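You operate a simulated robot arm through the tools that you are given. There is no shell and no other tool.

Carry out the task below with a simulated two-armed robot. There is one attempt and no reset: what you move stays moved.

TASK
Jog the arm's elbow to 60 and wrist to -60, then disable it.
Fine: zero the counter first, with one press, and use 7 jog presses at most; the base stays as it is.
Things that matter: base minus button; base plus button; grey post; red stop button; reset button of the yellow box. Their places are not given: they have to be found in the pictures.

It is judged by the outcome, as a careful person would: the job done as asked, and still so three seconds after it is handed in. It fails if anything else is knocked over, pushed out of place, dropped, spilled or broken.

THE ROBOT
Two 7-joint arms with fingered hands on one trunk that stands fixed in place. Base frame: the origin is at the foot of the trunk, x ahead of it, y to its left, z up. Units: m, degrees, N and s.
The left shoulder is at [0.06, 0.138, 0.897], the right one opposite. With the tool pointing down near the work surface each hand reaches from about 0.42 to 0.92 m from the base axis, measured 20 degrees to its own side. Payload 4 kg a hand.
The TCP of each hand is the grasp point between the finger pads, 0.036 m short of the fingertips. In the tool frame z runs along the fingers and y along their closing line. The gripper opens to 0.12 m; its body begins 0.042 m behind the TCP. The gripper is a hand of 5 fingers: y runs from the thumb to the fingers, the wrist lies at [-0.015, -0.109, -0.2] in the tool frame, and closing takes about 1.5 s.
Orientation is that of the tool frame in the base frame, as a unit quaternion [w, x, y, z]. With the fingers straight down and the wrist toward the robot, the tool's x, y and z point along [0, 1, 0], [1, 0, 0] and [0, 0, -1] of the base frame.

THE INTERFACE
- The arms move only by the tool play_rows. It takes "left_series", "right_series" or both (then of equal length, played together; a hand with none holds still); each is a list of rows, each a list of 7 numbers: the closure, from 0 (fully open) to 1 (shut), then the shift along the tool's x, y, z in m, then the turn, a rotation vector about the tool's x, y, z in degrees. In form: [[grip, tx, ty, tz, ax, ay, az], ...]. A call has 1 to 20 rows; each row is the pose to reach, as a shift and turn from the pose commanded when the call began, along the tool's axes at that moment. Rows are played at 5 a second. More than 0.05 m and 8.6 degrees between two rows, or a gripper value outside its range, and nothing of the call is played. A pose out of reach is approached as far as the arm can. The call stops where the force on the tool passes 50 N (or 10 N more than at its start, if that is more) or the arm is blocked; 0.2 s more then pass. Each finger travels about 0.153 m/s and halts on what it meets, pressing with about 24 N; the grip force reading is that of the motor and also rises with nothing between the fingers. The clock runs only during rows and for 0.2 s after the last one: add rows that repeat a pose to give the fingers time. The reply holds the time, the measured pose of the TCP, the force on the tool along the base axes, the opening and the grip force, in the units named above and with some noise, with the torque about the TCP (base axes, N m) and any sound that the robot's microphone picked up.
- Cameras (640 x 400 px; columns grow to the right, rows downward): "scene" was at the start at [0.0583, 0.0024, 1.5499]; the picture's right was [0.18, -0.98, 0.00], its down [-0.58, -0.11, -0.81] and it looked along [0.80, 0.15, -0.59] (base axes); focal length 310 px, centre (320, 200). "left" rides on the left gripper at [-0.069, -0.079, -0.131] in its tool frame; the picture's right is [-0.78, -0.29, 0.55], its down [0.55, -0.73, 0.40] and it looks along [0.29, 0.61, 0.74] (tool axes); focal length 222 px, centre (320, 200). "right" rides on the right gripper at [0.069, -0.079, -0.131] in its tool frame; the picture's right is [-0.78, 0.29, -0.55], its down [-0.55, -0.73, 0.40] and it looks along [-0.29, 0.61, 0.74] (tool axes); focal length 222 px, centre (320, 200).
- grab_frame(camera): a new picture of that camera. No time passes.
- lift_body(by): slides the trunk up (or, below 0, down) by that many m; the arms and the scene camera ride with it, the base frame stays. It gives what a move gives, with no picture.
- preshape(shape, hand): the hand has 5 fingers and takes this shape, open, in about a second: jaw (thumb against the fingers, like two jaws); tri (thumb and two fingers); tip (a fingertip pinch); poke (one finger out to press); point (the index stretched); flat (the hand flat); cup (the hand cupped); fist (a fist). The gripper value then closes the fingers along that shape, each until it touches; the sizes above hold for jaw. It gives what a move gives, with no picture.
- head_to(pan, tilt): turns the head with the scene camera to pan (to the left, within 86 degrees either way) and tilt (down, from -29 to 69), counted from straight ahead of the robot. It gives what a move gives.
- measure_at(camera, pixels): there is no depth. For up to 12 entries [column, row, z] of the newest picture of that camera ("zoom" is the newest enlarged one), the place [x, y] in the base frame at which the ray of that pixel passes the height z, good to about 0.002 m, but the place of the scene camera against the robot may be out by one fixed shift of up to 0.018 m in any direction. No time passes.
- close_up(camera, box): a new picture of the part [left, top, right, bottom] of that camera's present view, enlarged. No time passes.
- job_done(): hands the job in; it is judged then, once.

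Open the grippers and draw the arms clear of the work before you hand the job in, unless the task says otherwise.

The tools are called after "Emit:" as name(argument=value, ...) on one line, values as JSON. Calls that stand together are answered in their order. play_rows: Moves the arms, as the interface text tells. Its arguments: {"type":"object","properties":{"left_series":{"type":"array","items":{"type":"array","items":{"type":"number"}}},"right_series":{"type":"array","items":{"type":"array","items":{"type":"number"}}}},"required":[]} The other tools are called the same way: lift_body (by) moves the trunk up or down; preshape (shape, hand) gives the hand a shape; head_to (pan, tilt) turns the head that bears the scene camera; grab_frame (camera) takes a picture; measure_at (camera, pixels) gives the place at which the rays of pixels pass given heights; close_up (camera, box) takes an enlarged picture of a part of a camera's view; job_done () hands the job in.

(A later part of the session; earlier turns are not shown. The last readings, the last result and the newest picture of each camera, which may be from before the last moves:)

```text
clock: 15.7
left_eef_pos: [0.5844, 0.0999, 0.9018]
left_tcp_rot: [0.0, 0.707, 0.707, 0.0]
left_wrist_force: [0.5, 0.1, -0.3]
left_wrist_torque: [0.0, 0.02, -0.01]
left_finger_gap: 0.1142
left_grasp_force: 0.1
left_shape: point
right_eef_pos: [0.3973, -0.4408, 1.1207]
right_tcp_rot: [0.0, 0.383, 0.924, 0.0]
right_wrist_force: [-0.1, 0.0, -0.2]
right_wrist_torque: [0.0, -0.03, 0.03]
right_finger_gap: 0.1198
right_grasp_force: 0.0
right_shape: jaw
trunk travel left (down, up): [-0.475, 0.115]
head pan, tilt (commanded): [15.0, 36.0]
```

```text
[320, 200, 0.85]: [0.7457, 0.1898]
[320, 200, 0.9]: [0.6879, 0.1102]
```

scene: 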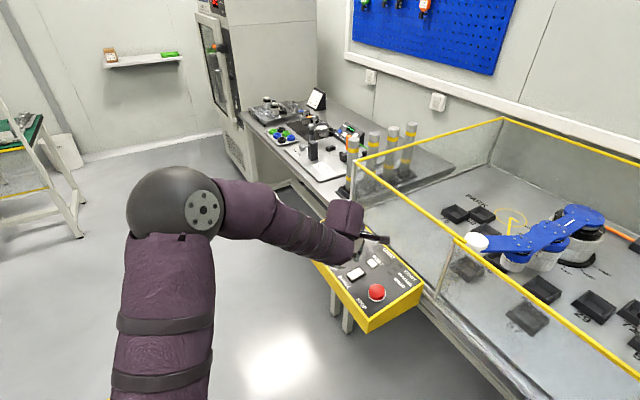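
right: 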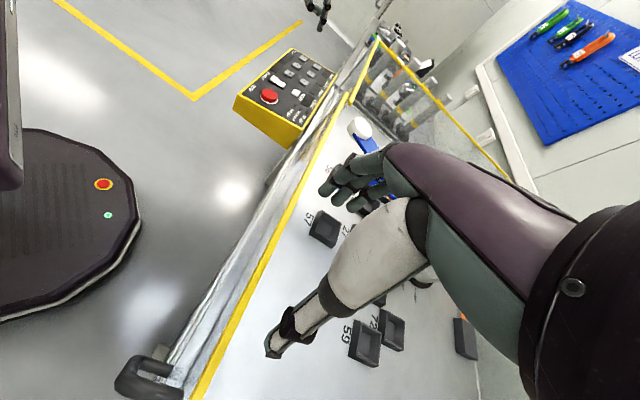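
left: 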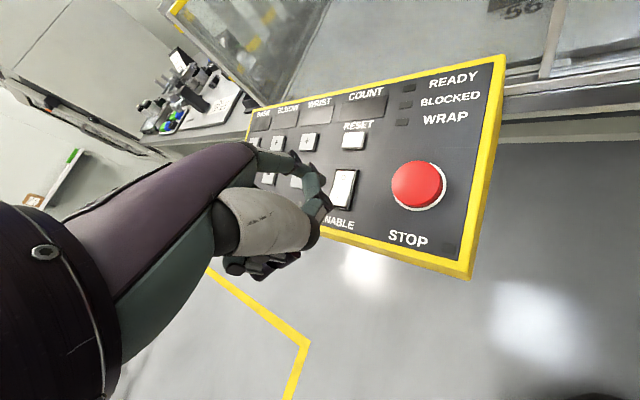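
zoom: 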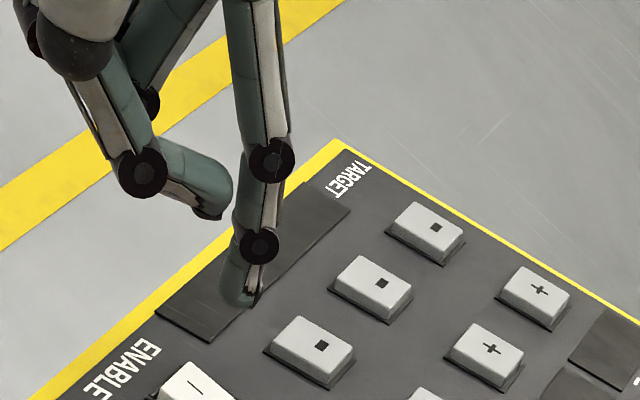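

Emit:
measure_at(camera="zoom", pixels=[[238, 303, 0.85], [238, 303, 0.87], [238, 303, 0.9]])

Emit:
measure_at(camera="left", pixels=[[323.2, 183, 0.85], [323.2, 183, 0.87], [323.2, 183, 0.9]])

Emit:
close_up(camera="left", box=[300, 160, 350, 210])

```text
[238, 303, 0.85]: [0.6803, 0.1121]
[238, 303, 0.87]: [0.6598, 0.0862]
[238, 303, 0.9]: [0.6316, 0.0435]
```

```text
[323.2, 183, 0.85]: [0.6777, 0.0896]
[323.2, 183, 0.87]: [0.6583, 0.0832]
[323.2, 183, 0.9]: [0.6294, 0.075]
```

```text
8.00 times, centred on (325, 185) of left
```

zoom: 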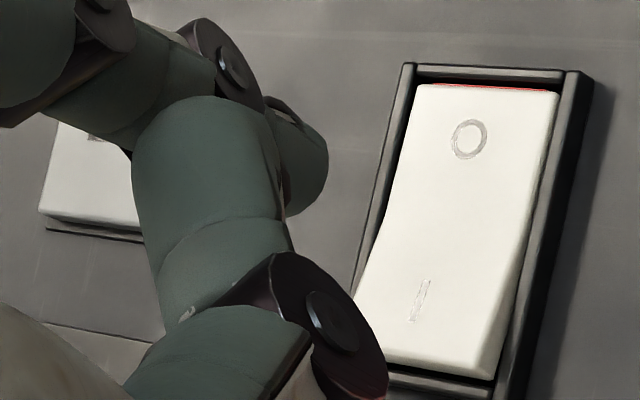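

Emit:
measure_at(camera="zoom", pixels=[[418, 300, 0.8], [418, 300, 0.85], [470, 138, 0.8], [470, 138, 0.85], [490, 86, 0.83], [430, 367, 0.83], [360, 290, 0.83], [505, 370, 0.83]])

```text
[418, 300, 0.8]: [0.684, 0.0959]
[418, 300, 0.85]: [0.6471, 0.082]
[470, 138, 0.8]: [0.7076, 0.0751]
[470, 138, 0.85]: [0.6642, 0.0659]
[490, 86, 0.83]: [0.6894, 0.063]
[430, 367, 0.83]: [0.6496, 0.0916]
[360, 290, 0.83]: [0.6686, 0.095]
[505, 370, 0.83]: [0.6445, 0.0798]
```

Refined: tip ≈ TCP + (0.072, −0.017, −0.029); the I mark is at (0.6615, 0.0877, 0.829). I shift (+0.004, +0.006) and descend 3.4 cm, stopping about 1 cm above the rocker to check.

Emit:
play_rows(left_series=[[0, 0.006, 0.004, 0.01, 0, 0, 0], [0, 0.006, 0.004, 0.02, 0, 0, 0], [0, 0.006, 0.004, 0.03, 0, 0, 0], [0, 0.006, 0.004, 0.034, 0, 0, 0], [0, 0.006, 0.004, 0.034, 0, 0, 0]])

Emit:
close_up(camera="right", box=[255, 40, 315, 100])

Emit:
close_up(camera="left", box=[280, 130, 420, 260])

```text
clock: 16.9
left_eef_pos: [0.5892, 0.1055, 0.8685]
left_tcp_rot: [0.0, 0.707, 0.707, -0.001]
left_wrist_force: [0.6, -0.2, 0.6]
left_wrist_torque: [0.0, 0.03, 0.01]
left_finger_gap: 0.1143
left_grasp_force: 0.1
left_shape: point
right_eef_pos: [0.3979, -0.4413, 1.1206]
right_tcp_rot: [-0.001, 0.382, 0.924, 0.0]
right_wrist_force: [-0.2, 0.0, -0.1]
right_wrist_torque: [0.0, 0.02, -0.03]
right_finger_gap: 0.1197
right_grasp_force: 0.0
right_shape: jaw
trunk travel left (down, up): [-0.475, 0.115]
head pan, tilt (commanded): [15.0, 36.0]
```

```text
6.67 times, centred on (285, 70) of right
```

zoom: 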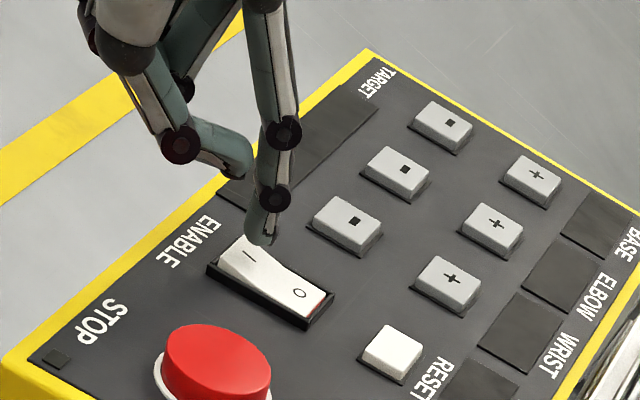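

```text
3.08 times, centred on (350, 195) of left
```

zoom: 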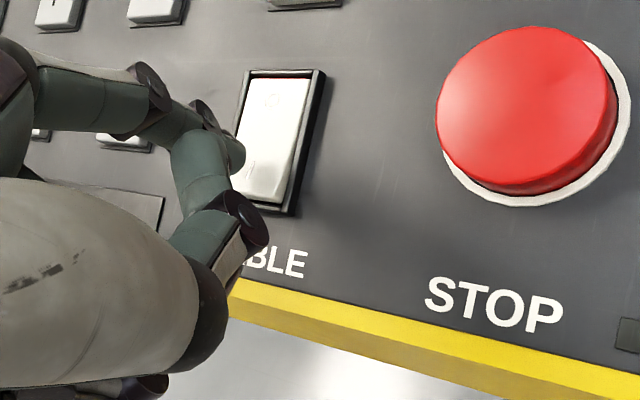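

The tip is ~1 cm above the rocker's I half (right zoom (262,243), heading to about (257,262)). I nudge 3 mm toward the I end and press down in small steps.

Emit:
play_rows(left_series=[[0, 0.002, -0.003, 0.003, 0, 0, 0], [0, 0.002, -0.003, 0.006, 0, 0, 0], [0, 0.002, -0.003, 0.009, 0, 0, 0], [0, 0.002, -0.003, 0.012, 0, 0, 0], [0, 0.002, -0.003, 0.014, 0, 0, 0]])

Emit:
close_up(camera="right", box=[255, 40, 315, 100])

Emit:
close_up(camera="left", box=[220, 60, 520, 260])

```text
clock: 18.1
left_eef_pos: [0.5853, 0.108, 0.8562]
left_tcp_rot: [0.002, 0.707, 0.707, 0.001]
left_wrist_force: [-6.4, 1.6, 15.3]
left_wrist_torque: [-0.22, -1.05, 0.01]
left_finger_gap: 0.1143
left_grasp_force: 0.0
left_shape: point
right_eef_pos: [0.3963, -0.4422, 1.1213]
right_tcp_rot: [0.002, 0.383, 0.924, 0.001]
right_wrist_force: [-0.6, -0.6, 0.0]
right_wrist_torque: [0.0, 0.0, 0.01]
right_finger_gap: 0.1197
right_grasp_force: 0.1
right_shape: jaw
trunk travel left (down, up): [-0.475, 0.115]
head pan, tilt (commanded): [15.0, 36.0]
```

```text
6.67 times, centred on (285, 70) of right
```

zoom: 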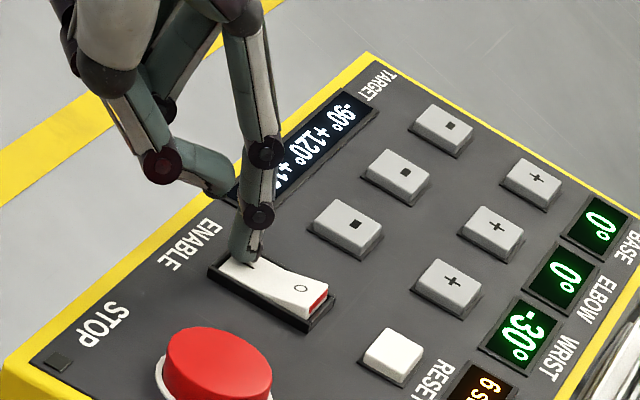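

```text
2.00 times, centred on (370, 160) of left
```

zoom: 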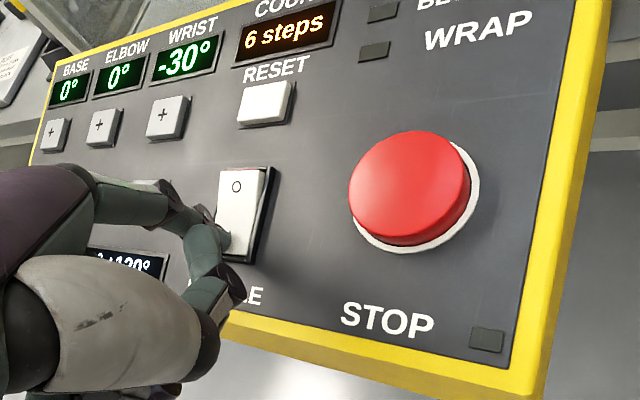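

The rocker clicked to I: displays show base 0°, elbow 0°, wrist −30°, COUNT "6 steps". I raise the finger straight up clear of the panel and read all displays.

Emit:
play_rows(left_series=[[0, 0, 0, -0.015, 0, 0, 0], [0, 0, 0, -0.035, 0, 0, 0], [0, 0, 0, -0.06, 0, 0, 0], [0, 0, -0.02, -0.09, 0, 0, 0], [0, 0, -0.04, -0.11, 0, 0, 0]])

Emit:
grab_frame(camera="left")

Emit:
close_up(camera="left", box=[260, 80, 480, 260])

Emit:
close_up(camera="right", box=[225, 30, 345, 150])

Emit:
close_up(camera="scene", box=[300, 180, 440, 320])

```text
clock: 19.3
left_eef_pos: [0.546, 0.1073, 0.9641]
left_tcp_rot: [0.0, 0.707, 0.707, 0.0]
left_wrist_force: [-0.8, -0.3, 0.2]
left_wrist_torque: [0.0, 0.0, 0.02]
left_finger_gap: 0.0
left_grasp_force: 0.1
left_shape: point
right_eef_pos: [0.3985, -0.4414, 1.1197]
right_tcp_rot: [0.0, 0.383, 0.924, 0.0]
right_wrist_force: [-0.4, -0.7, 0.1]
right_wrist_torque: [0.03, 0.0, 0.0]
right_finger_gap: 0.1197
right_grasp_force: 0.1
right_shape: jaw
trunk travel left (down, up): [-0.475, 0.115]
head pan, tilt (commanded): [15.0, 36.0]
```

```text
taken
```

left: 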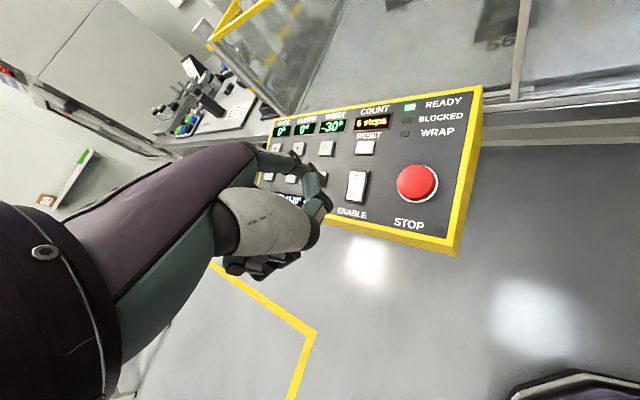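

```text
2.22 times, centred on (370, 170) of left
```

zoom: 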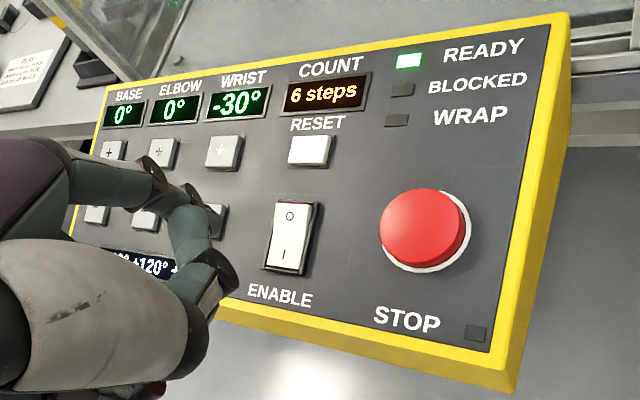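

```text
3.33 times, centred on (285, 90) of right
```

zoom: 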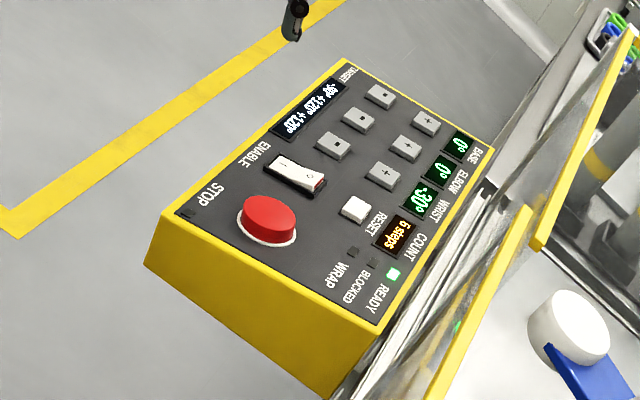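

```text
2.86 times, centred on (370, 250) of scene
```

zoom: 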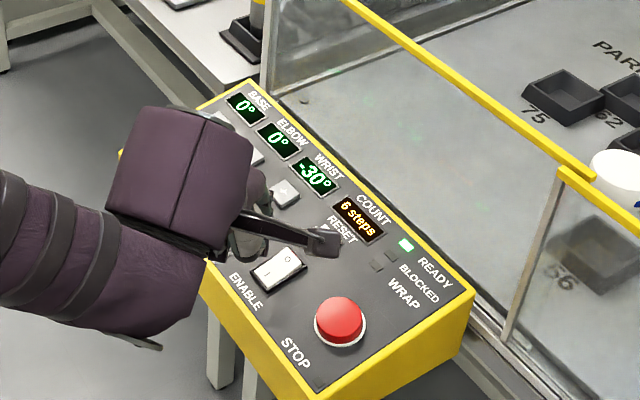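

READY is lit; base 0°, elbow 0°, wrist −30°, count 6. Before jogging I look into the cell for the grey post and the arm's sweep.

Emit:
head_to(pan=-15, tilt=36)

Emit:
grab_frame(camera="scene")

Emit:
close_up(camera="scene", box=[180, 70, 420, 240])

Emit:
close_up(camera="right", box=[300, 20, 460, 220])

```text
clock: 20.2
left_eef_pos: [0.5466, 0.1085, 0.9633]
left_tcp_rot: [0.0, 0.707, 0.707, 0.001]
left_wrist_force: [-0.2, 0.2, 0.1]
left_wrist_torque: [-0.01, 0.01, 0.0]
left_finger_gap: 0.0
left_grasp_force: 0.1
left_shape: point
right_eef_pos: [0.3985, -0.4407, 1.1199]
right_tcp_rot: [0.0, 0.382, 0.924, 0.0]
right_wrist_force: [-0.3, -0.3, -0.2]
right_wrist_torque: [0.01, -0.02, 0.01]
right_finger_gap: 0.1196
right_grasp_force: 0.1
right_shape: jaw
trunk travel left (down, up): [-0.475, 0.115]
head pan, tilt (commanded): [-15.0, 36.0]
```

```text
taken
```

scene: 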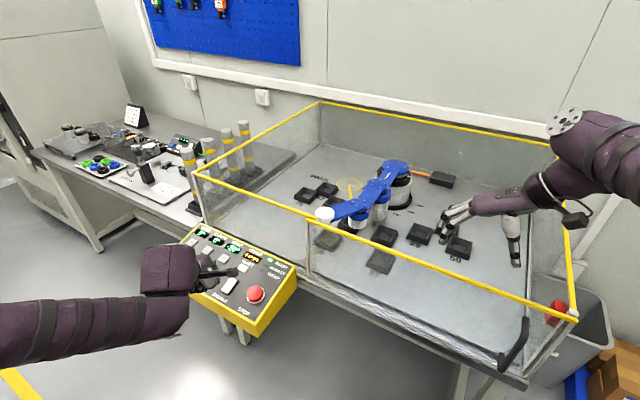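

```text
2.35 times, centred on (300, 155) of scene
```

zoom: 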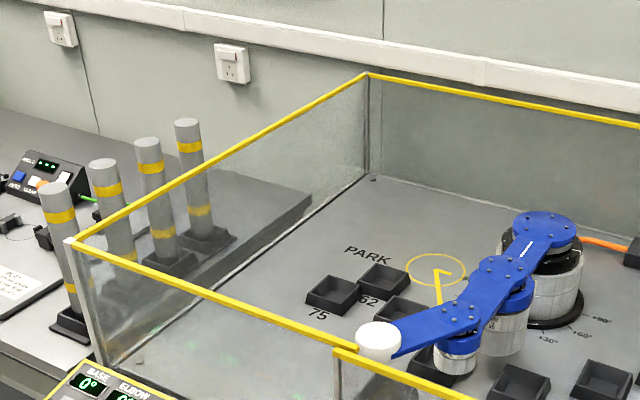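

```text
2.00 times, centred on (380, 120) of right
```

zoom: 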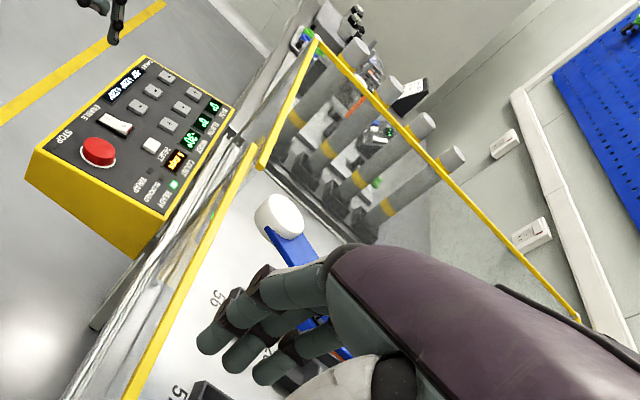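

The four grey posts stand just beyond the left glass; the arm now lies base 0°, elbow 0°, wrist −30° (marks show + is counter-clockwise). I'll measure the joint positions to predict the sweep.

Emit:
measure_at(camera="scene", pixels=[[325.5, 212.4, 0.9], [325.5, 212.4, 0.95], [325.5, 212.4, 1.0], [360.4, 205.2, 0.9], [360.4, 205.2, 0.95], [360.4, 205.2, 1.0], [377.9, 183.9, 0.95], [377.9, 183.9, 1.0], [394.9, 163.5, 0.95], [394.9, 163.5, 1.0]])

Emit:
close_up(camera="scene", box=[300, 140, 430, 240])

```text
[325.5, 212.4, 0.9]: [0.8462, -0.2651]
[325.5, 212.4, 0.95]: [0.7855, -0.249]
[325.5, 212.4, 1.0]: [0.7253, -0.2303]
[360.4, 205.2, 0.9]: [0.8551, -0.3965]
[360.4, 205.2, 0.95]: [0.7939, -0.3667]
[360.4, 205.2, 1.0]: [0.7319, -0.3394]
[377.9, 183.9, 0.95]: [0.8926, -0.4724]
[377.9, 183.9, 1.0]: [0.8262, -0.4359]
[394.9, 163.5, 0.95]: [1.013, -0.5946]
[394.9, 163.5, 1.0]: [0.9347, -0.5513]
```

```text
4.00 times, centred on (365, 190) of scene
```

zoom: 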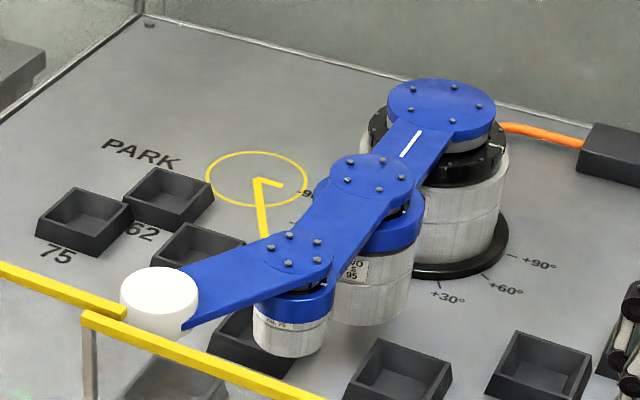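

Elbow + and wrist − swing the arm away from the posts and no nearer the front glass, so the direct route is safe. First the counter: RESET is at (0.712,0.037,0.842), so I move the fingertip to hover 2 cm above it.

Emit:
play_rows(left_series=[[0, -0.018, 0.031, 0, 0, 0, 0], [0, -0.036, 0.062, 0, 0, 0, 0], [0, -0.054, 0.094, 0.02, 0, 0, 0], [0, -0.054, 0.094, 0.05, 0, 0, 0], [0, -0.054, 0.094, 0.0725, 0, 0, 0], [0, -0.054, 0.094, 0.0725, 0, 0, 0]])

Emit:
close_up(camera="right", box=[255, 40, 325, 120])

Emit:
close_up(camera="left", box=[260, 110, 420, 250])

```text
clock: 21.6
left_eef_pos: [0.6399, 0.0508, 0.893]
left_tcp_rot: [-0.001, 0.707, 0.707, 0.0]
left_wrist_force: [0.6, -0.4, 0.4]
left_wrist_torque: [-0.01, -0.01, -0.01]
left_finger_gap: 0.0003
left_grasp_force: 0.1
left_shape: point
right_eef_pos: [0.3986, -0.4415, 1.1202]
right_tcp_rot: [0.0, 0.383, 0.924, 0.0]
right_wrist_force: [0.3, 0.7, -0.8]
right_wrist_torque: [-0.02, 0.01, 0.01]
right_finger_gap: 0.1195
right_grasp_force: 0.2
right_shape: jaw
trunk travel left (down, up): [-0.475, 0.115]
head pan, tilt (commanded): [-15.0, 36.0]
```

```text
5.00 times, centred on (290, 80) of right
```

zoom: 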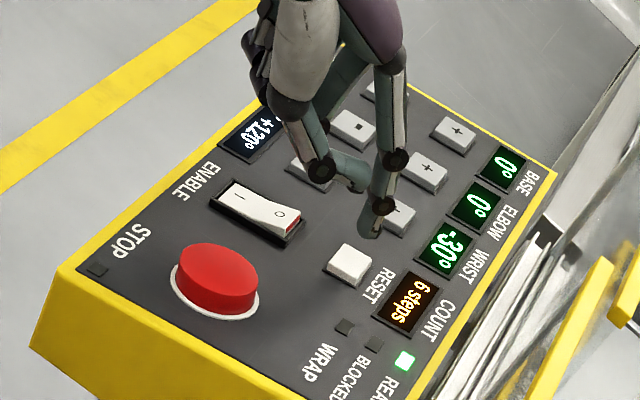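

```text
2.86 times, centred on (340, 180) of left
```

zoom: 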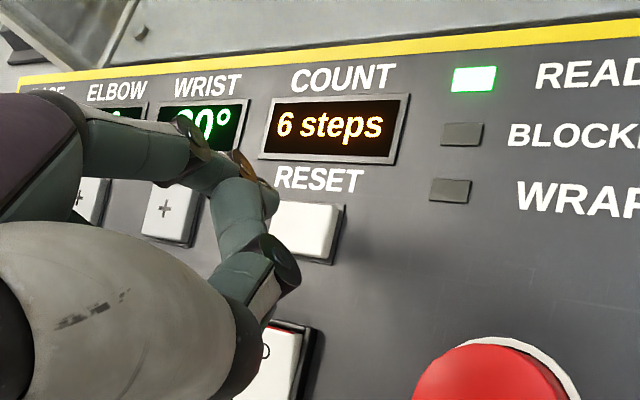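

The tip will land near the RESET centre (right zoom ≈(360,266) vs button (350,262)). I correct by (−2, +3) mm and press down in small steps, watching the counter.

Emit:
play_rows(left_series=[[0, 0.003, -0.002, 0.01, 0, 0, 0], [0, 0.003, -0.002, 0.016, 0, 0, 0], [0, 0.003, -0.002, 0.02, 0, 0, 0], [0, 0.003, -0.002, 0.023, 0, 0, 0], [0, 0.003, -0.002, 0.025, 0, 0, 0]])

Emit:
close_up(camera="right", box=[255, 40, 325, 120])

```text
clock: 22.8
left_eef_pos: [0.6373, 0.0559, 0.8688]
left_tcp_rot: [0.001, 0.708, 0.707, 0.001]
left_wrist_force: [-2.4, -0.3, 7.0]
left_wrist_torque: [-0.09, -0.46, 0.0]
left_finger_gap: 0.0003
left_grasp_force: 0.0
left_shape: point
right_eef_pos: [0.3978, -0.4403, 1.1212]
right_tcp_rot: [-0.001, 0.383, 0.924, 0.001]
right_wrist_force: [-0.4, -0.3, 0.2]
right_wrist_torque: [-0.03, 0.0, -0.02]
right_finger_gap: 0.1196
right_grasp_force: 0.1
right_shape: jaw
trunk travel left (down, up): [-0.475, 0.115]
head pan, tilt (commanded): [-15.0, 36.0]
heard: click
```

```text
5.00 times, centred on (290, 80) of right
```

zoom: 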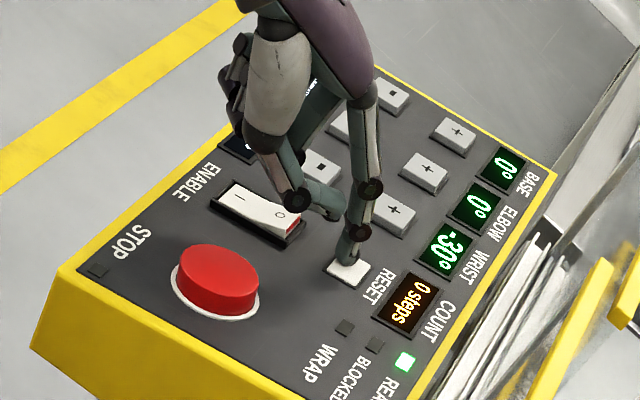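

A click was heard and COUNT now reads "0 steps". I lift straight off to well above the panel.

Emit:
play_rows(left_series=[[0, 0, 0, -0.01, 0, 0, 0], [0, 0, 0, -0.025, 0, 0, 0], [0, 0, 0, -0.045, 0, 0, 0], [0, 0, 0, -0.065, 0, 0, 0], [0, 0, 0, -0.065, 0, 0, 0]])

Emit:
close_up(camera="right", box=[235, 40, 345, 140])

Emit:
close_up(camera="scene", box=[160, 70, 430, 340])

```text
clock: 24.0
left_eef_pos: [0.6363, 0.0563, 0.9321]
left_tcp_rot: [0.0, 0.707, 0.707, 0.0]
left_wrist_force: [-0.4, 0.2, 0.1]
left_wrist_torque: [0.03, 0.02, -0.01]
left_finger_gap: 0.0
left_grasp_force: 0.1
left_shape: point
right_eef_pos: [0.3988, -0.4417, 1.1206]
right_tcp_rot: [0.0, 0.383, 0.924, 0.001]
right_wrist_force: [0.2, -0.9, 1.1]
right_wrist_torque: [0.06, 0.0, 0.05]
right_finger_gap: 0.1199
right_grasp_force: 0.0
right_shape: jaw
trunk travel left (down, up): [-0.475, 0.115]
head pan, tilt (commanded): [-15.0, 36.0]
```

```text
4.00 times, centred on (290, 90) of right
```

zoom: 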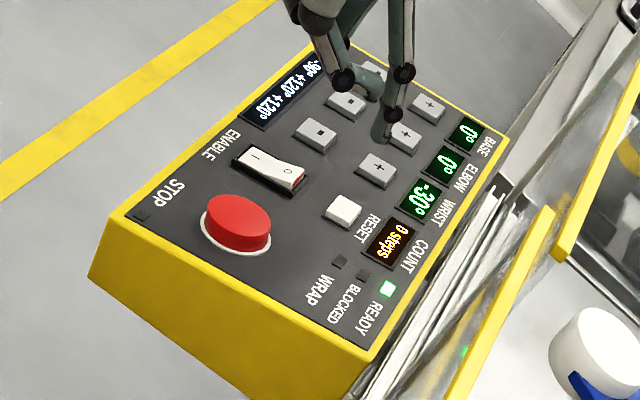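

```text
1.48 times, centred on (295, 205) of scene
```

zoom: 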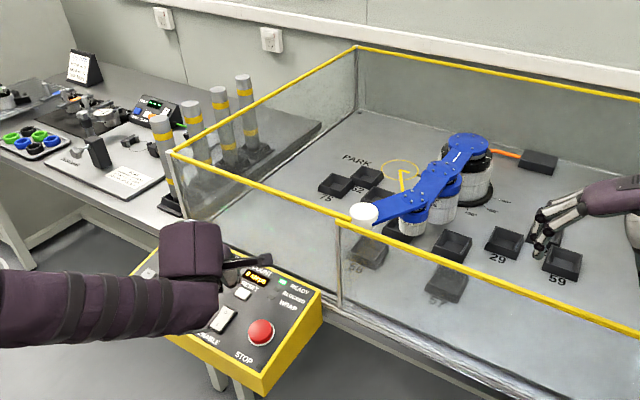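

COUNT 0, READY lit. Next is wrist −, at (0.727,0.126,0.833): I move across at height and hover 2 cm above it.

Emit:
play_rows(left_series=[[0, 0.03, 0.006, 0, 0, 0, 0], [0, 0.06, 0.012, 0, 0, 0, 0], [0, 0.085, 0.019, 0.0, 0, 0, 0], [0, 0.085, 0.019, 0.025, 0, 0, 0], [0, 0.085, 0.019, 0.05, 0, 0, 0], [0, 0.085, 0.019, 0.05, 0, 0, 0]])

Emit:
close_up(camera="right", box=[255, 30, 325, 110])

Emit:
close_up(camera="left", box=[260, 110, 420, 250])

```text
clock: 25.4
left_eef_pos: [0.6566, 0.1425, 0.8824]
left_tcp_rot: [0.0, 0.707, 0.707, -0.001]
left_wrist_force: [0.6, -0.2, -0.7]
left_wrist_torque: [0.04, -0.01, -0.04]
left_finger_gap: 0.0
left_grasp_force: 0.0
left_shape: point
right_eef_pos: [0.3974, -0.442, 1.1192]
right_tcp_rot: [0.0, 0.383, 0.924, 0.0]
right_wrist_force: [0.4, -0.2, 0.1]
right_wrist_torque: [-0.03, 0.04, 0.02]
right_finger_gap: 0.1198
right_grasp_force: 0.0
right_shape: jaw
trunk travel left (down, up): [-0.475, 0.115]
head pan, tilt (commanded): [-15.0, 36.0]
```

```text
5.00 times, centred on (290, 70) of right
```

zoom: 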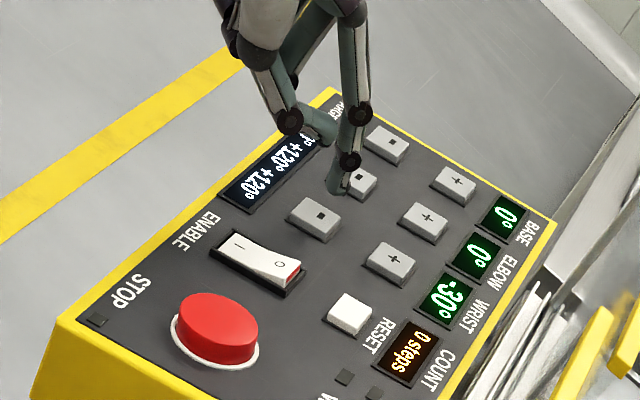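

```text
2.86 times, centred on (340, 180) of left
```

zoom: 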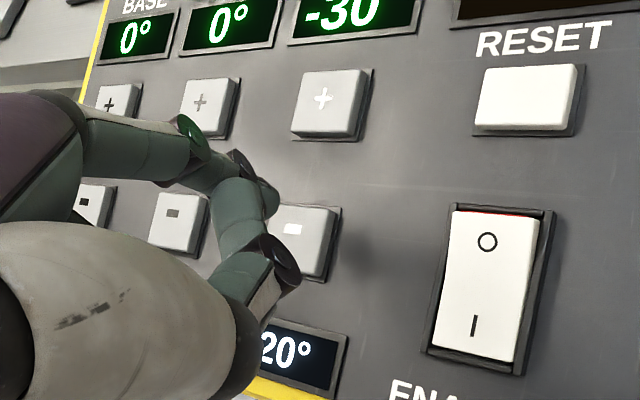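

The tip should land about 1 cm px right of the wrist − centre, so I correct (−2, +1) mm and do one short press down 2.6 cm and straight back up.

Emit:
play_rows(left_series=[[0, 0.001, -0.002, 0.01, 0, 0, 0], [0, 0.001, -0.002, 0.016, 0, 0, 0], [0, 0.001, -0.002, 0.021, 0, 0, 0], [0, 0.001, -0.002, 0.026, 0, 0, 0], [0, 0.001, -0.002, 0.014, 0, 0, 0], [0, 0.001, -0.002, 0, 0, 0, 0], [0, 0.001, -0.002, -0.02, 0, 0, 0]])

Emit:
close_up(camera="right", box=[235, 30, 345, 140])

Emit:
close_up(camera="scene", box=[160, 70, 430, 340])

```text
clock: 27.0
left_eef_pos: [0.6534, 0.1428, 0.9039]
left_tcp_rot: [0.0, 0.708, 0.707, 0.0]
left_wrist_force: [0.3, -0.9, 0.6]
left_wrist_torque: [0.04, 0.02, -0.04]
left_finger_gap: 0.0001
left_grasp_force: 0.0
left_shape: point
right_eef_pos: [0.3983, -0.442, 1.1198]
right_tcp_rot: [0.0, 0.382, 0.924, 0.0]
right_wrist_force: [-0.6, -0.9, -0.7]
right_wrist_torque: [0.04, 0.01, -0.02]
right_finger_gap: 0.12
right_grasp_force: 0.0
right_shape: jaw
trunk travel left (down, up): [-0.475, 0.115]
head pan, tilt (commanded): [-15.0, 36.0]
heard: click
```

```text
3.64 times, centred on (290, 85) of right
```

zoom: 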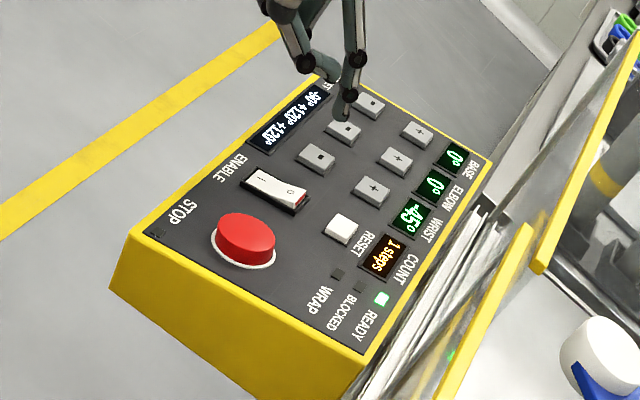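

```text
1.48 times, centred on (295, 205) of scene
```

zoom: 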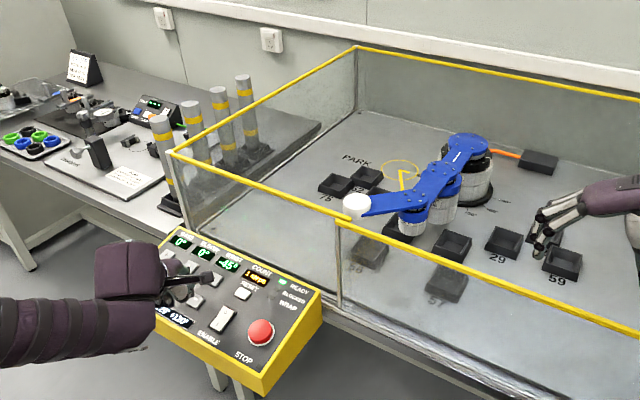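

COUNT shows 1 and the wrist display seems to read −45°. I zoom to confirm the reading.

Emit:
close_up(camera="right", box=[290, 55, 330, 100])

Emit:
close_up(camera="scene", box=[220, 210, 300, 260])

```text
8.89 times, centred on (310, 78) of right
```

zoom: 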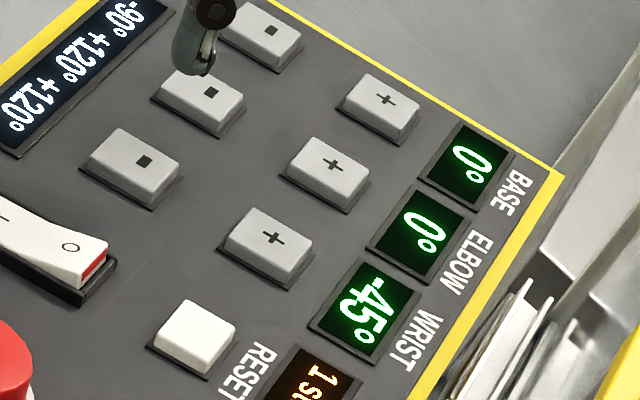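

```text
8.00 times, centred on (260, 235) of scene
```

zoom: 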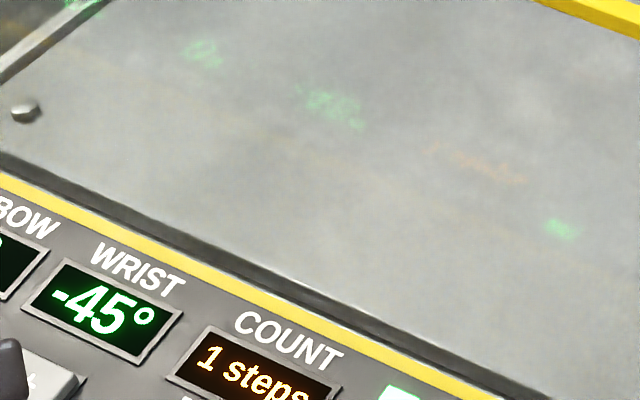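

It reads −45° with 1 step. I wait a second with the finger held clear, to see whether the wrist is still moving.

Emit:
play_rows(left_series=[[0, 0, 0, 0, 0, 0, 0], [0, 0, 0, 0, 0, 0, 0], [0, 0, 0, 0, 0, 0, 0], [0, 0, 0, 0, 0, 0, 0], [0, 0, 0, 0, 0, 0, 0]])

Emit:
close_up(camera="right", box=[285, 55, 335, 110])

Emit:
close_up(camera="scene", box=[290, 140, 430, 240])

```text
clock: 28.2
left_eef_pos: [0.6543, 0.1429, 0.9025]
left_tcp_rot: [0.0, 0.707, 0.707, 0.0]
left_wrist_force: [-0.5, 0.3, 0.9]
left_wrist_torque: [-0.01, 0.01, -0.01]
left_finger_gap: 0.0
left_grasp_force: 0.1
left_shape: point
right_eef_pos: [0.3974, -0.4417, 1.1198]
right_tcp_rot: [0.0, 0.383, 0.924, 0.0]
right_wrist_force: [0.5, 0.1, 0.1]
right_wrist_torque: [-0.01, 0.01, 0.01]
right_finger_gap: 0.1197
right_grasp_force: 0.1
right_shape: jaw
trunk travel left (down, up): [-0.475, 0.115]
head pan, tilt (commanded): [-15.0, 36.0]
```

```text
7.27 times, centred on (310, 82) of right
```

zoom: 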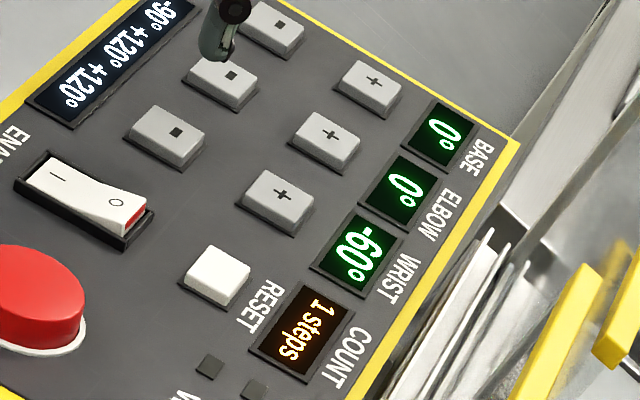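

```text
4.00 times, centred on (360, 190) of scene
```

zoom: 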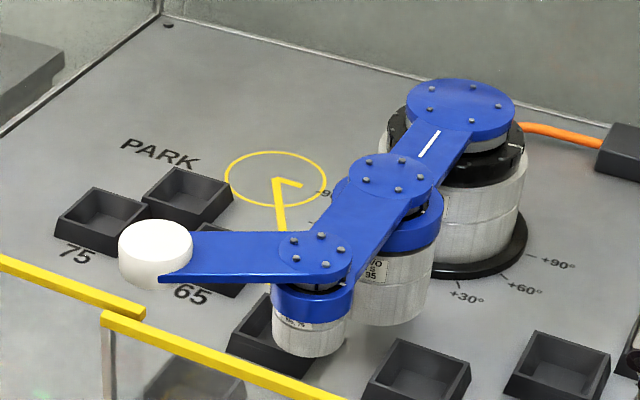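

The wrist has settled at −60° with count 1, so a step is 30°; the elbow needs two presses of +. I cross at a raised height to hover over elbow + at (0.813,0.1375,0.846).

Emit:
play_rows(left_series=[[0, 0.002, 0.015, -0.025, 0, 0, 0], [0, 0.005, 0.045, -0.025, 0, 0, 0], [0, 0.0105, 0.075, -0.025, 0, 0, 0], [0, 0.0105, 0.0855, -0.015, 0, 0, 0], [0, 0.0105, 0.0855, 0.0085, 0, 0, 0], [0, 0.0105, 0.0855, 0.0085, 0, 0, 0]])

Emit:
close_up(camera="right", box=[270, 20, 340, 100])

Emit:
close_up(camera="left", box=[260, 110, 420, 250])

Emit:
grab_frame(camera="scene")

```text
clock: 29.6
left_eef_pos: [0.7389, 0.1548, 0.8927]
left_tcp_rot: [-0.001, 0.707, 0.707, 0.0]
left_wrist_force: [1.2, 0.4, -0.4]
left_wrist_torque: [0.0, -0.01, 0.02]
left_finger_gap: 0.0
left_grasp_force: 0.0
left_shape: point
right_eef_pos: [0.3975, -0.441, 1.1199]
right_tcp_rot: [0.0, 0.382, 0.924, 0.001]
right_wrist_force: [-0.9, -0.8, -0.9]
right_wrist_torque: [0.01, 0.03, -0.05]
right_finger_gap: 0.1201
right_grasp_force: 0.0
right_shape: jaw
trunk travel left (down, up): [-0.475, 0.115]
head pan, tilt (commanded): [-15.0, 36.0]
```

```text
5.00 times, centred on (305, 60) of right
```

zoom: 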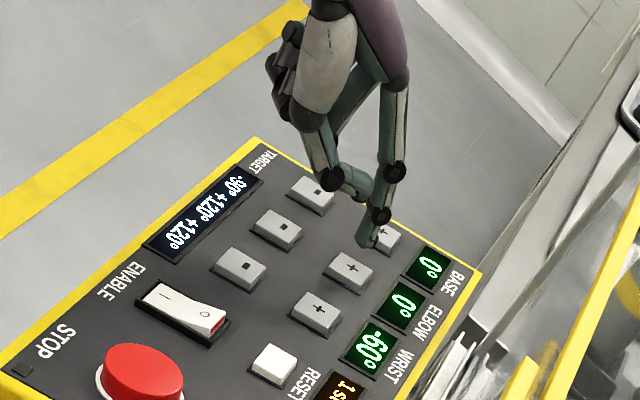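

```text
2.86 times, centred on (340, 180) of left
```

zoom: 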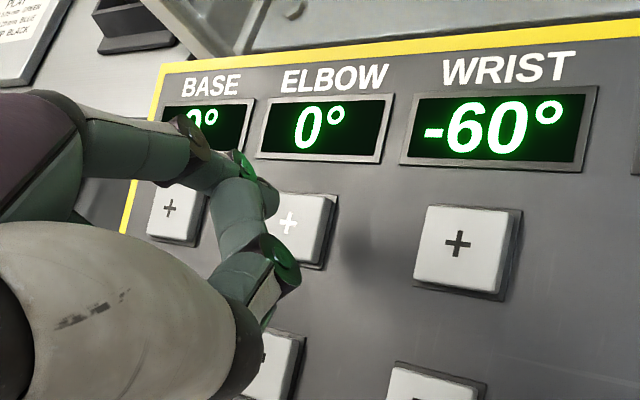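

```text
taken
```

scene: 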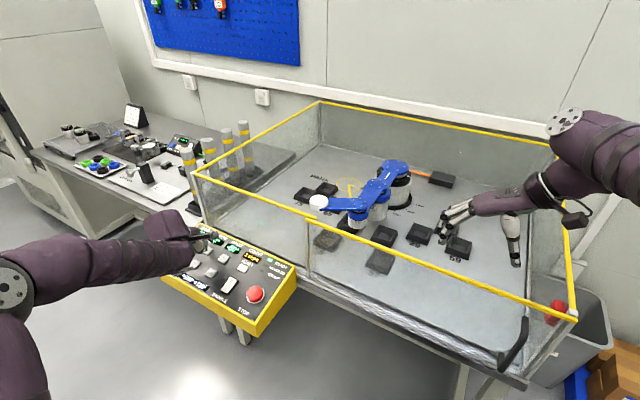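

Tip at right zoom (365,245) will land about (358,268) against the elbow + centre (350,268). I correct −2 mm in x and press once, briefly.

Emit:
play_rows(left_series=[[0, 0.0, -0.002, 0.01, 0, 0, 0], [0, 0.0, -0.002, 0.016, 0, 0, 0], [0, 0.0, -0.002, 0.021, 0, 0, 0], [0, 0.0, -0.002, 0.025, 0, 0, 0], [0, 0.0, -0.002, 0.014, 0, 0, 0], [0, 0.0, -0.002, 0, 0, 0, 0], [0, 0.0, -0.002, -0.01, 0, 0, 0], [0, 0.0, -0.002, -0.01, 0, 0, 0], [0, 0.0, -0.002, -0.01, 0, 0, 0], [0, 0.0, -0.002, -0.01, 0, 0, 0], [0, 0.0, -0.002, -0.01, 0, 0, 0]])

Emit:
close_up(camera="right", box=[270, 20, 340, 110])

Emit:
close_up(camera="scene", box=[180, 120, 440, 310])

```text
clock: 32.0
left_eef_pos: [0.7372, 0.1529, 0.9031]
left_tcp_rot: [0.0, 0.707, 0.707, 0.0]
left_wrist_force: [0.2, -0.6, 0.1]
left_wrist_torque: [0.0, -0.03, 0.01]
left_finger_gap: 0.0001
left_grasp_force: 0.1
left_shape: point
right_eef_pos: [0.3983, -0.4421, 1.1204]
right_tcp_rot: [0.0, 0.382, 0.924, -0.001]
right_wrist_force: [-0.8, -0.7, 0.1]
right_wrist_torque: [0.04, 0.0, -0.02]
right_finger_gap: 0.1195
right_grasp_force: 0.0
right_shape: jaw
trunk travel left (down, up): [-0.475, 0.115]
head pan, tilt (commanded): [-15.0, 36.0]
heard: click
```

```text
4.44 times, centred on (305, 65) of right
```

zoom: 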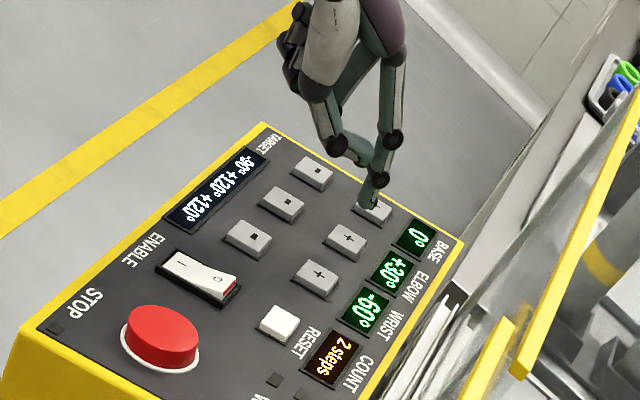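

```text
2.11 times, centred on (310, 215) of scene
```

zoom: 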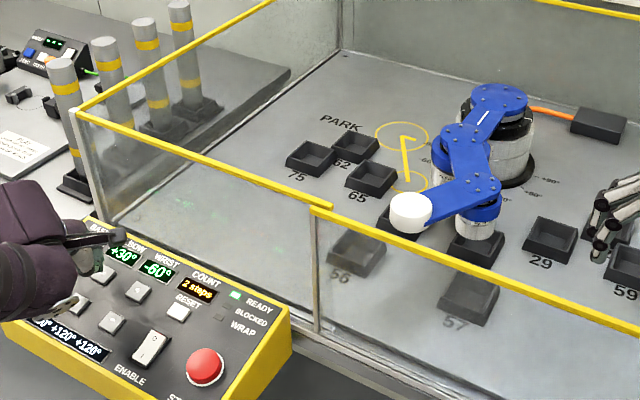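

Elbow +30°, wrist −60°, 2 steps, not blocked. I repeat the same press on elbow + (3.5 cm down from here) for the last 30°.

Emit:
play_rows(left_series=[[0, 0, 0, 0.012, 0, 0, 0], [0, 0, 0, 0.022, 0, 0, 0], [0, 0, 0, 0.029, 0, 0, 0], [0, 0, 0, 0.035, 0, 0, 0], [0, 0, 0, 0.024, 0, 0, 0], [0, 0, 0, 0.01, 0, 0, 0], [0, 0, 0, -0.01, 0, 0, 0], [0, 0, 0, -0.03, 0, 0, 0], [0, 0, 0, -0.03, 0, 0, 0], [0, 0, 0, -0.03, 0, 0, 0], [0, 0, 0, -0.03, 0, 0, 0]])

Emit:
close_up(camera="right", box=[270, 20, 340, 110])

Emit:
close_up(camera="scene", box=[180, 120, 440, 310])

```text
clock: 34.4
left_eef_pos: [0.738, 0.1508, 0.9348]
left_tcp_rot: [-0.001, 0.707, 0.707, 0.0]
left_wrist_force: [0.2, 0.8, 0.3]
left_wrist_torque: [0.02, 0.02, -0.02]
left_finger_gap: 0.0001
left_grasp_force: 0.1
left_shape: point
right_eef_pos: [0.398, -0.4416, 1.1206]
right_tcp_rot: [0.0, 0.382, 0.924, 0.0]
right_wrist_force: [0.0, 0.0, -0.5]
right_wrist_torque: [-0.01, 0.01, 0.02]
right_finger_gap: 0.12
right_grasp_force: 0.1
right_shape: jaw
trunk travel left (down, up): [-0.475, 0.115]
head pan, tilt (commanded): [-15.0, 36.0]
heard: click
```

```text
4.44 times, centred on (305, 65) of right
```

zoom: 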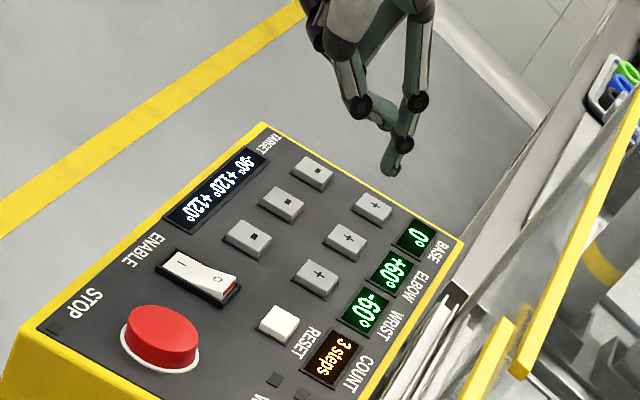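

```text
2.11 times, centred on (310, 215) of scene
```

zoom: 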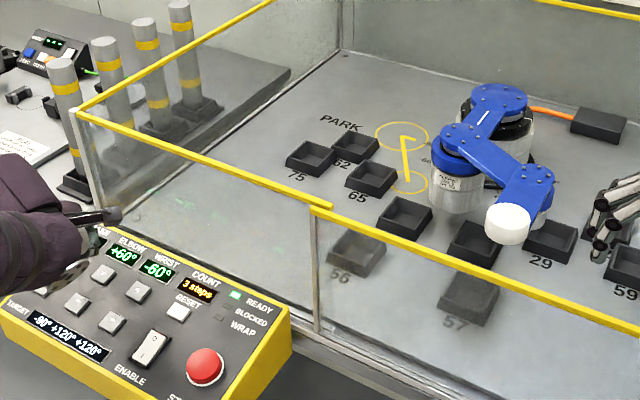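

Elbow +60°, wrist −60°, base 0°, 3 steps. Now to disable: I move the finger back at height to hover over the raised "O" end of the rocker, near (0.680,0.067).

Emit:
play_rows(left_series=[[0, -0.016, -0.033, 0, 0, 0, 0], [0, -0.033, -0.066, 0, 0, 0, 0], [0, -0.05, -0.099, 0, 0, 0, 0], [0, -0.068, -0.1315, 0, 0, 0, 0], [0, -0.068, -0.1315, 0.025, 0, 0, 0], [0, -0.068, -0.1315, 0.045, 0, 0, 0], [0, -0.068, -0.1315, 0.045, 0, 0, 0]])

Emit:
close_up(camera="right", box=[255, 40, 315, 110])

Emit:
close_up(camera="left", box=[260, 110, 420, 250])

```text
clock: 36.0
left_eef_pos: [0.6064, 0.087, 0.8894]
left_tcp_rot: [0.0, 0.707, 0.707, 0.0]
left_wrist_force: [0.4, 0.0, 0.3]
left_wrist_torque: [0.0, 0.02, 0.01]
left_finger_gap: 0.0001
left_grasp_force: 0.1
left_shape: point
right_eef_pos: [0.398, -0.4422, 1.1211]
right_tcp_rot: [0.0, 0.383, 0.924, 0.0]
right_wrist_force: [-0.5, 0.0, -0.1]
right_wrist_torque: [-0.03, -0.01, -0.02]
right_finger_gap: 0.1196
right_grasp_force: 0.0
right_shape: jaw
trunk travel left (down, up): [-0.475, 0.115]
head pan, tilt (commanded): [-15.0, 36.0]
```

```text
5.71 times, centred on (285, 75) of right
```

zoom: 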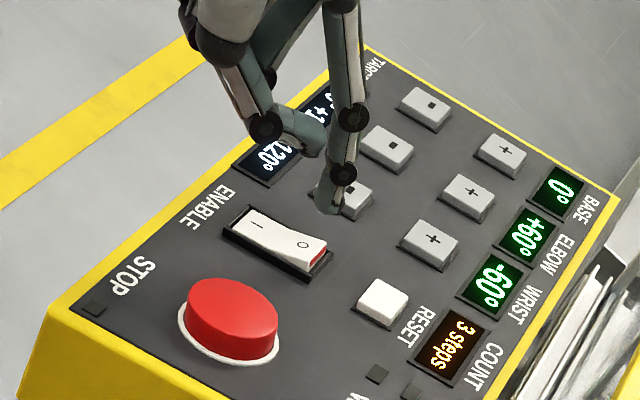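

```text
2.86 times, centred on (340, 180) of left
```

zoom: 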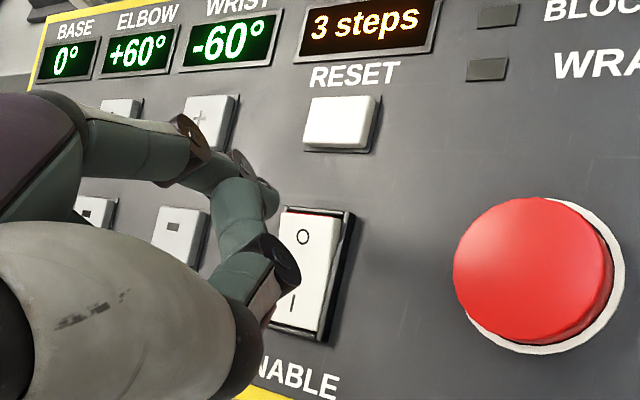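

The tip will land around (318,238) while the O mark is at (303,244) in the right zoom, so I shift (−3, −3) mm and press down in small steps.

Emit:
play_rows(left_series=[[0, -0.003, -0.003, 0.01, 0, 0, 0], [0, -0.003, -0.003, 0.017, 0, 0, 0], [0, -0.003, -0.003, 0.021, 0, 0, 0], [0, -0.003, -0.003, 0.024, 0, 0, 0], [0, -0.003, -0.003, 0.027, 0, 0, 0], [0, -0.003, -0.003, 0.029, 0, 0, 0]])

Emit:
close_up(camera="right", box=[255, 40, 315, 110])

```text
clock: 37.4
left_eef_pos: [0.6028, 0.0819, 0.8628]
left_tcp_rot: [0.001, 0.708, 0.707, 0.001]
left_wrist_force: [-5.7, 0.9, 13.9]
left_wrist_torque: [-0.23, -1.01, -0.04]
left_finger_gap: 0.114
left_grasp_force: 0.1
left_shape: point
right_eef_pos: [0.3974, -0.4413, 1.121]
right_tcp_rot: [-0.001, 0.383, 0.924, 0.001]
right_wrist_force: [0.0, -0.1, 0.1]
right_wrist_torque: [0.0, 0.0, -0.02]
right_finger_gap: 0.1196
right_grasp_force: 0.1
right_shape: jaw
trunk travel left (down, up): [-0.475, 0.115]
head pan, tilt (commanded): [-15.0, 36.0]
```

```text
5.71 times, centred on (285, 75) of right
```

zoom: 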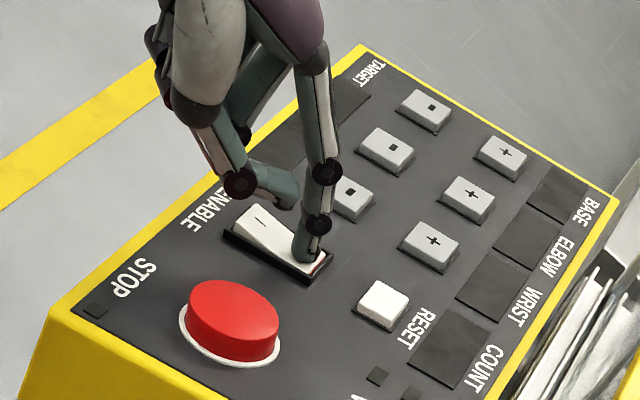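

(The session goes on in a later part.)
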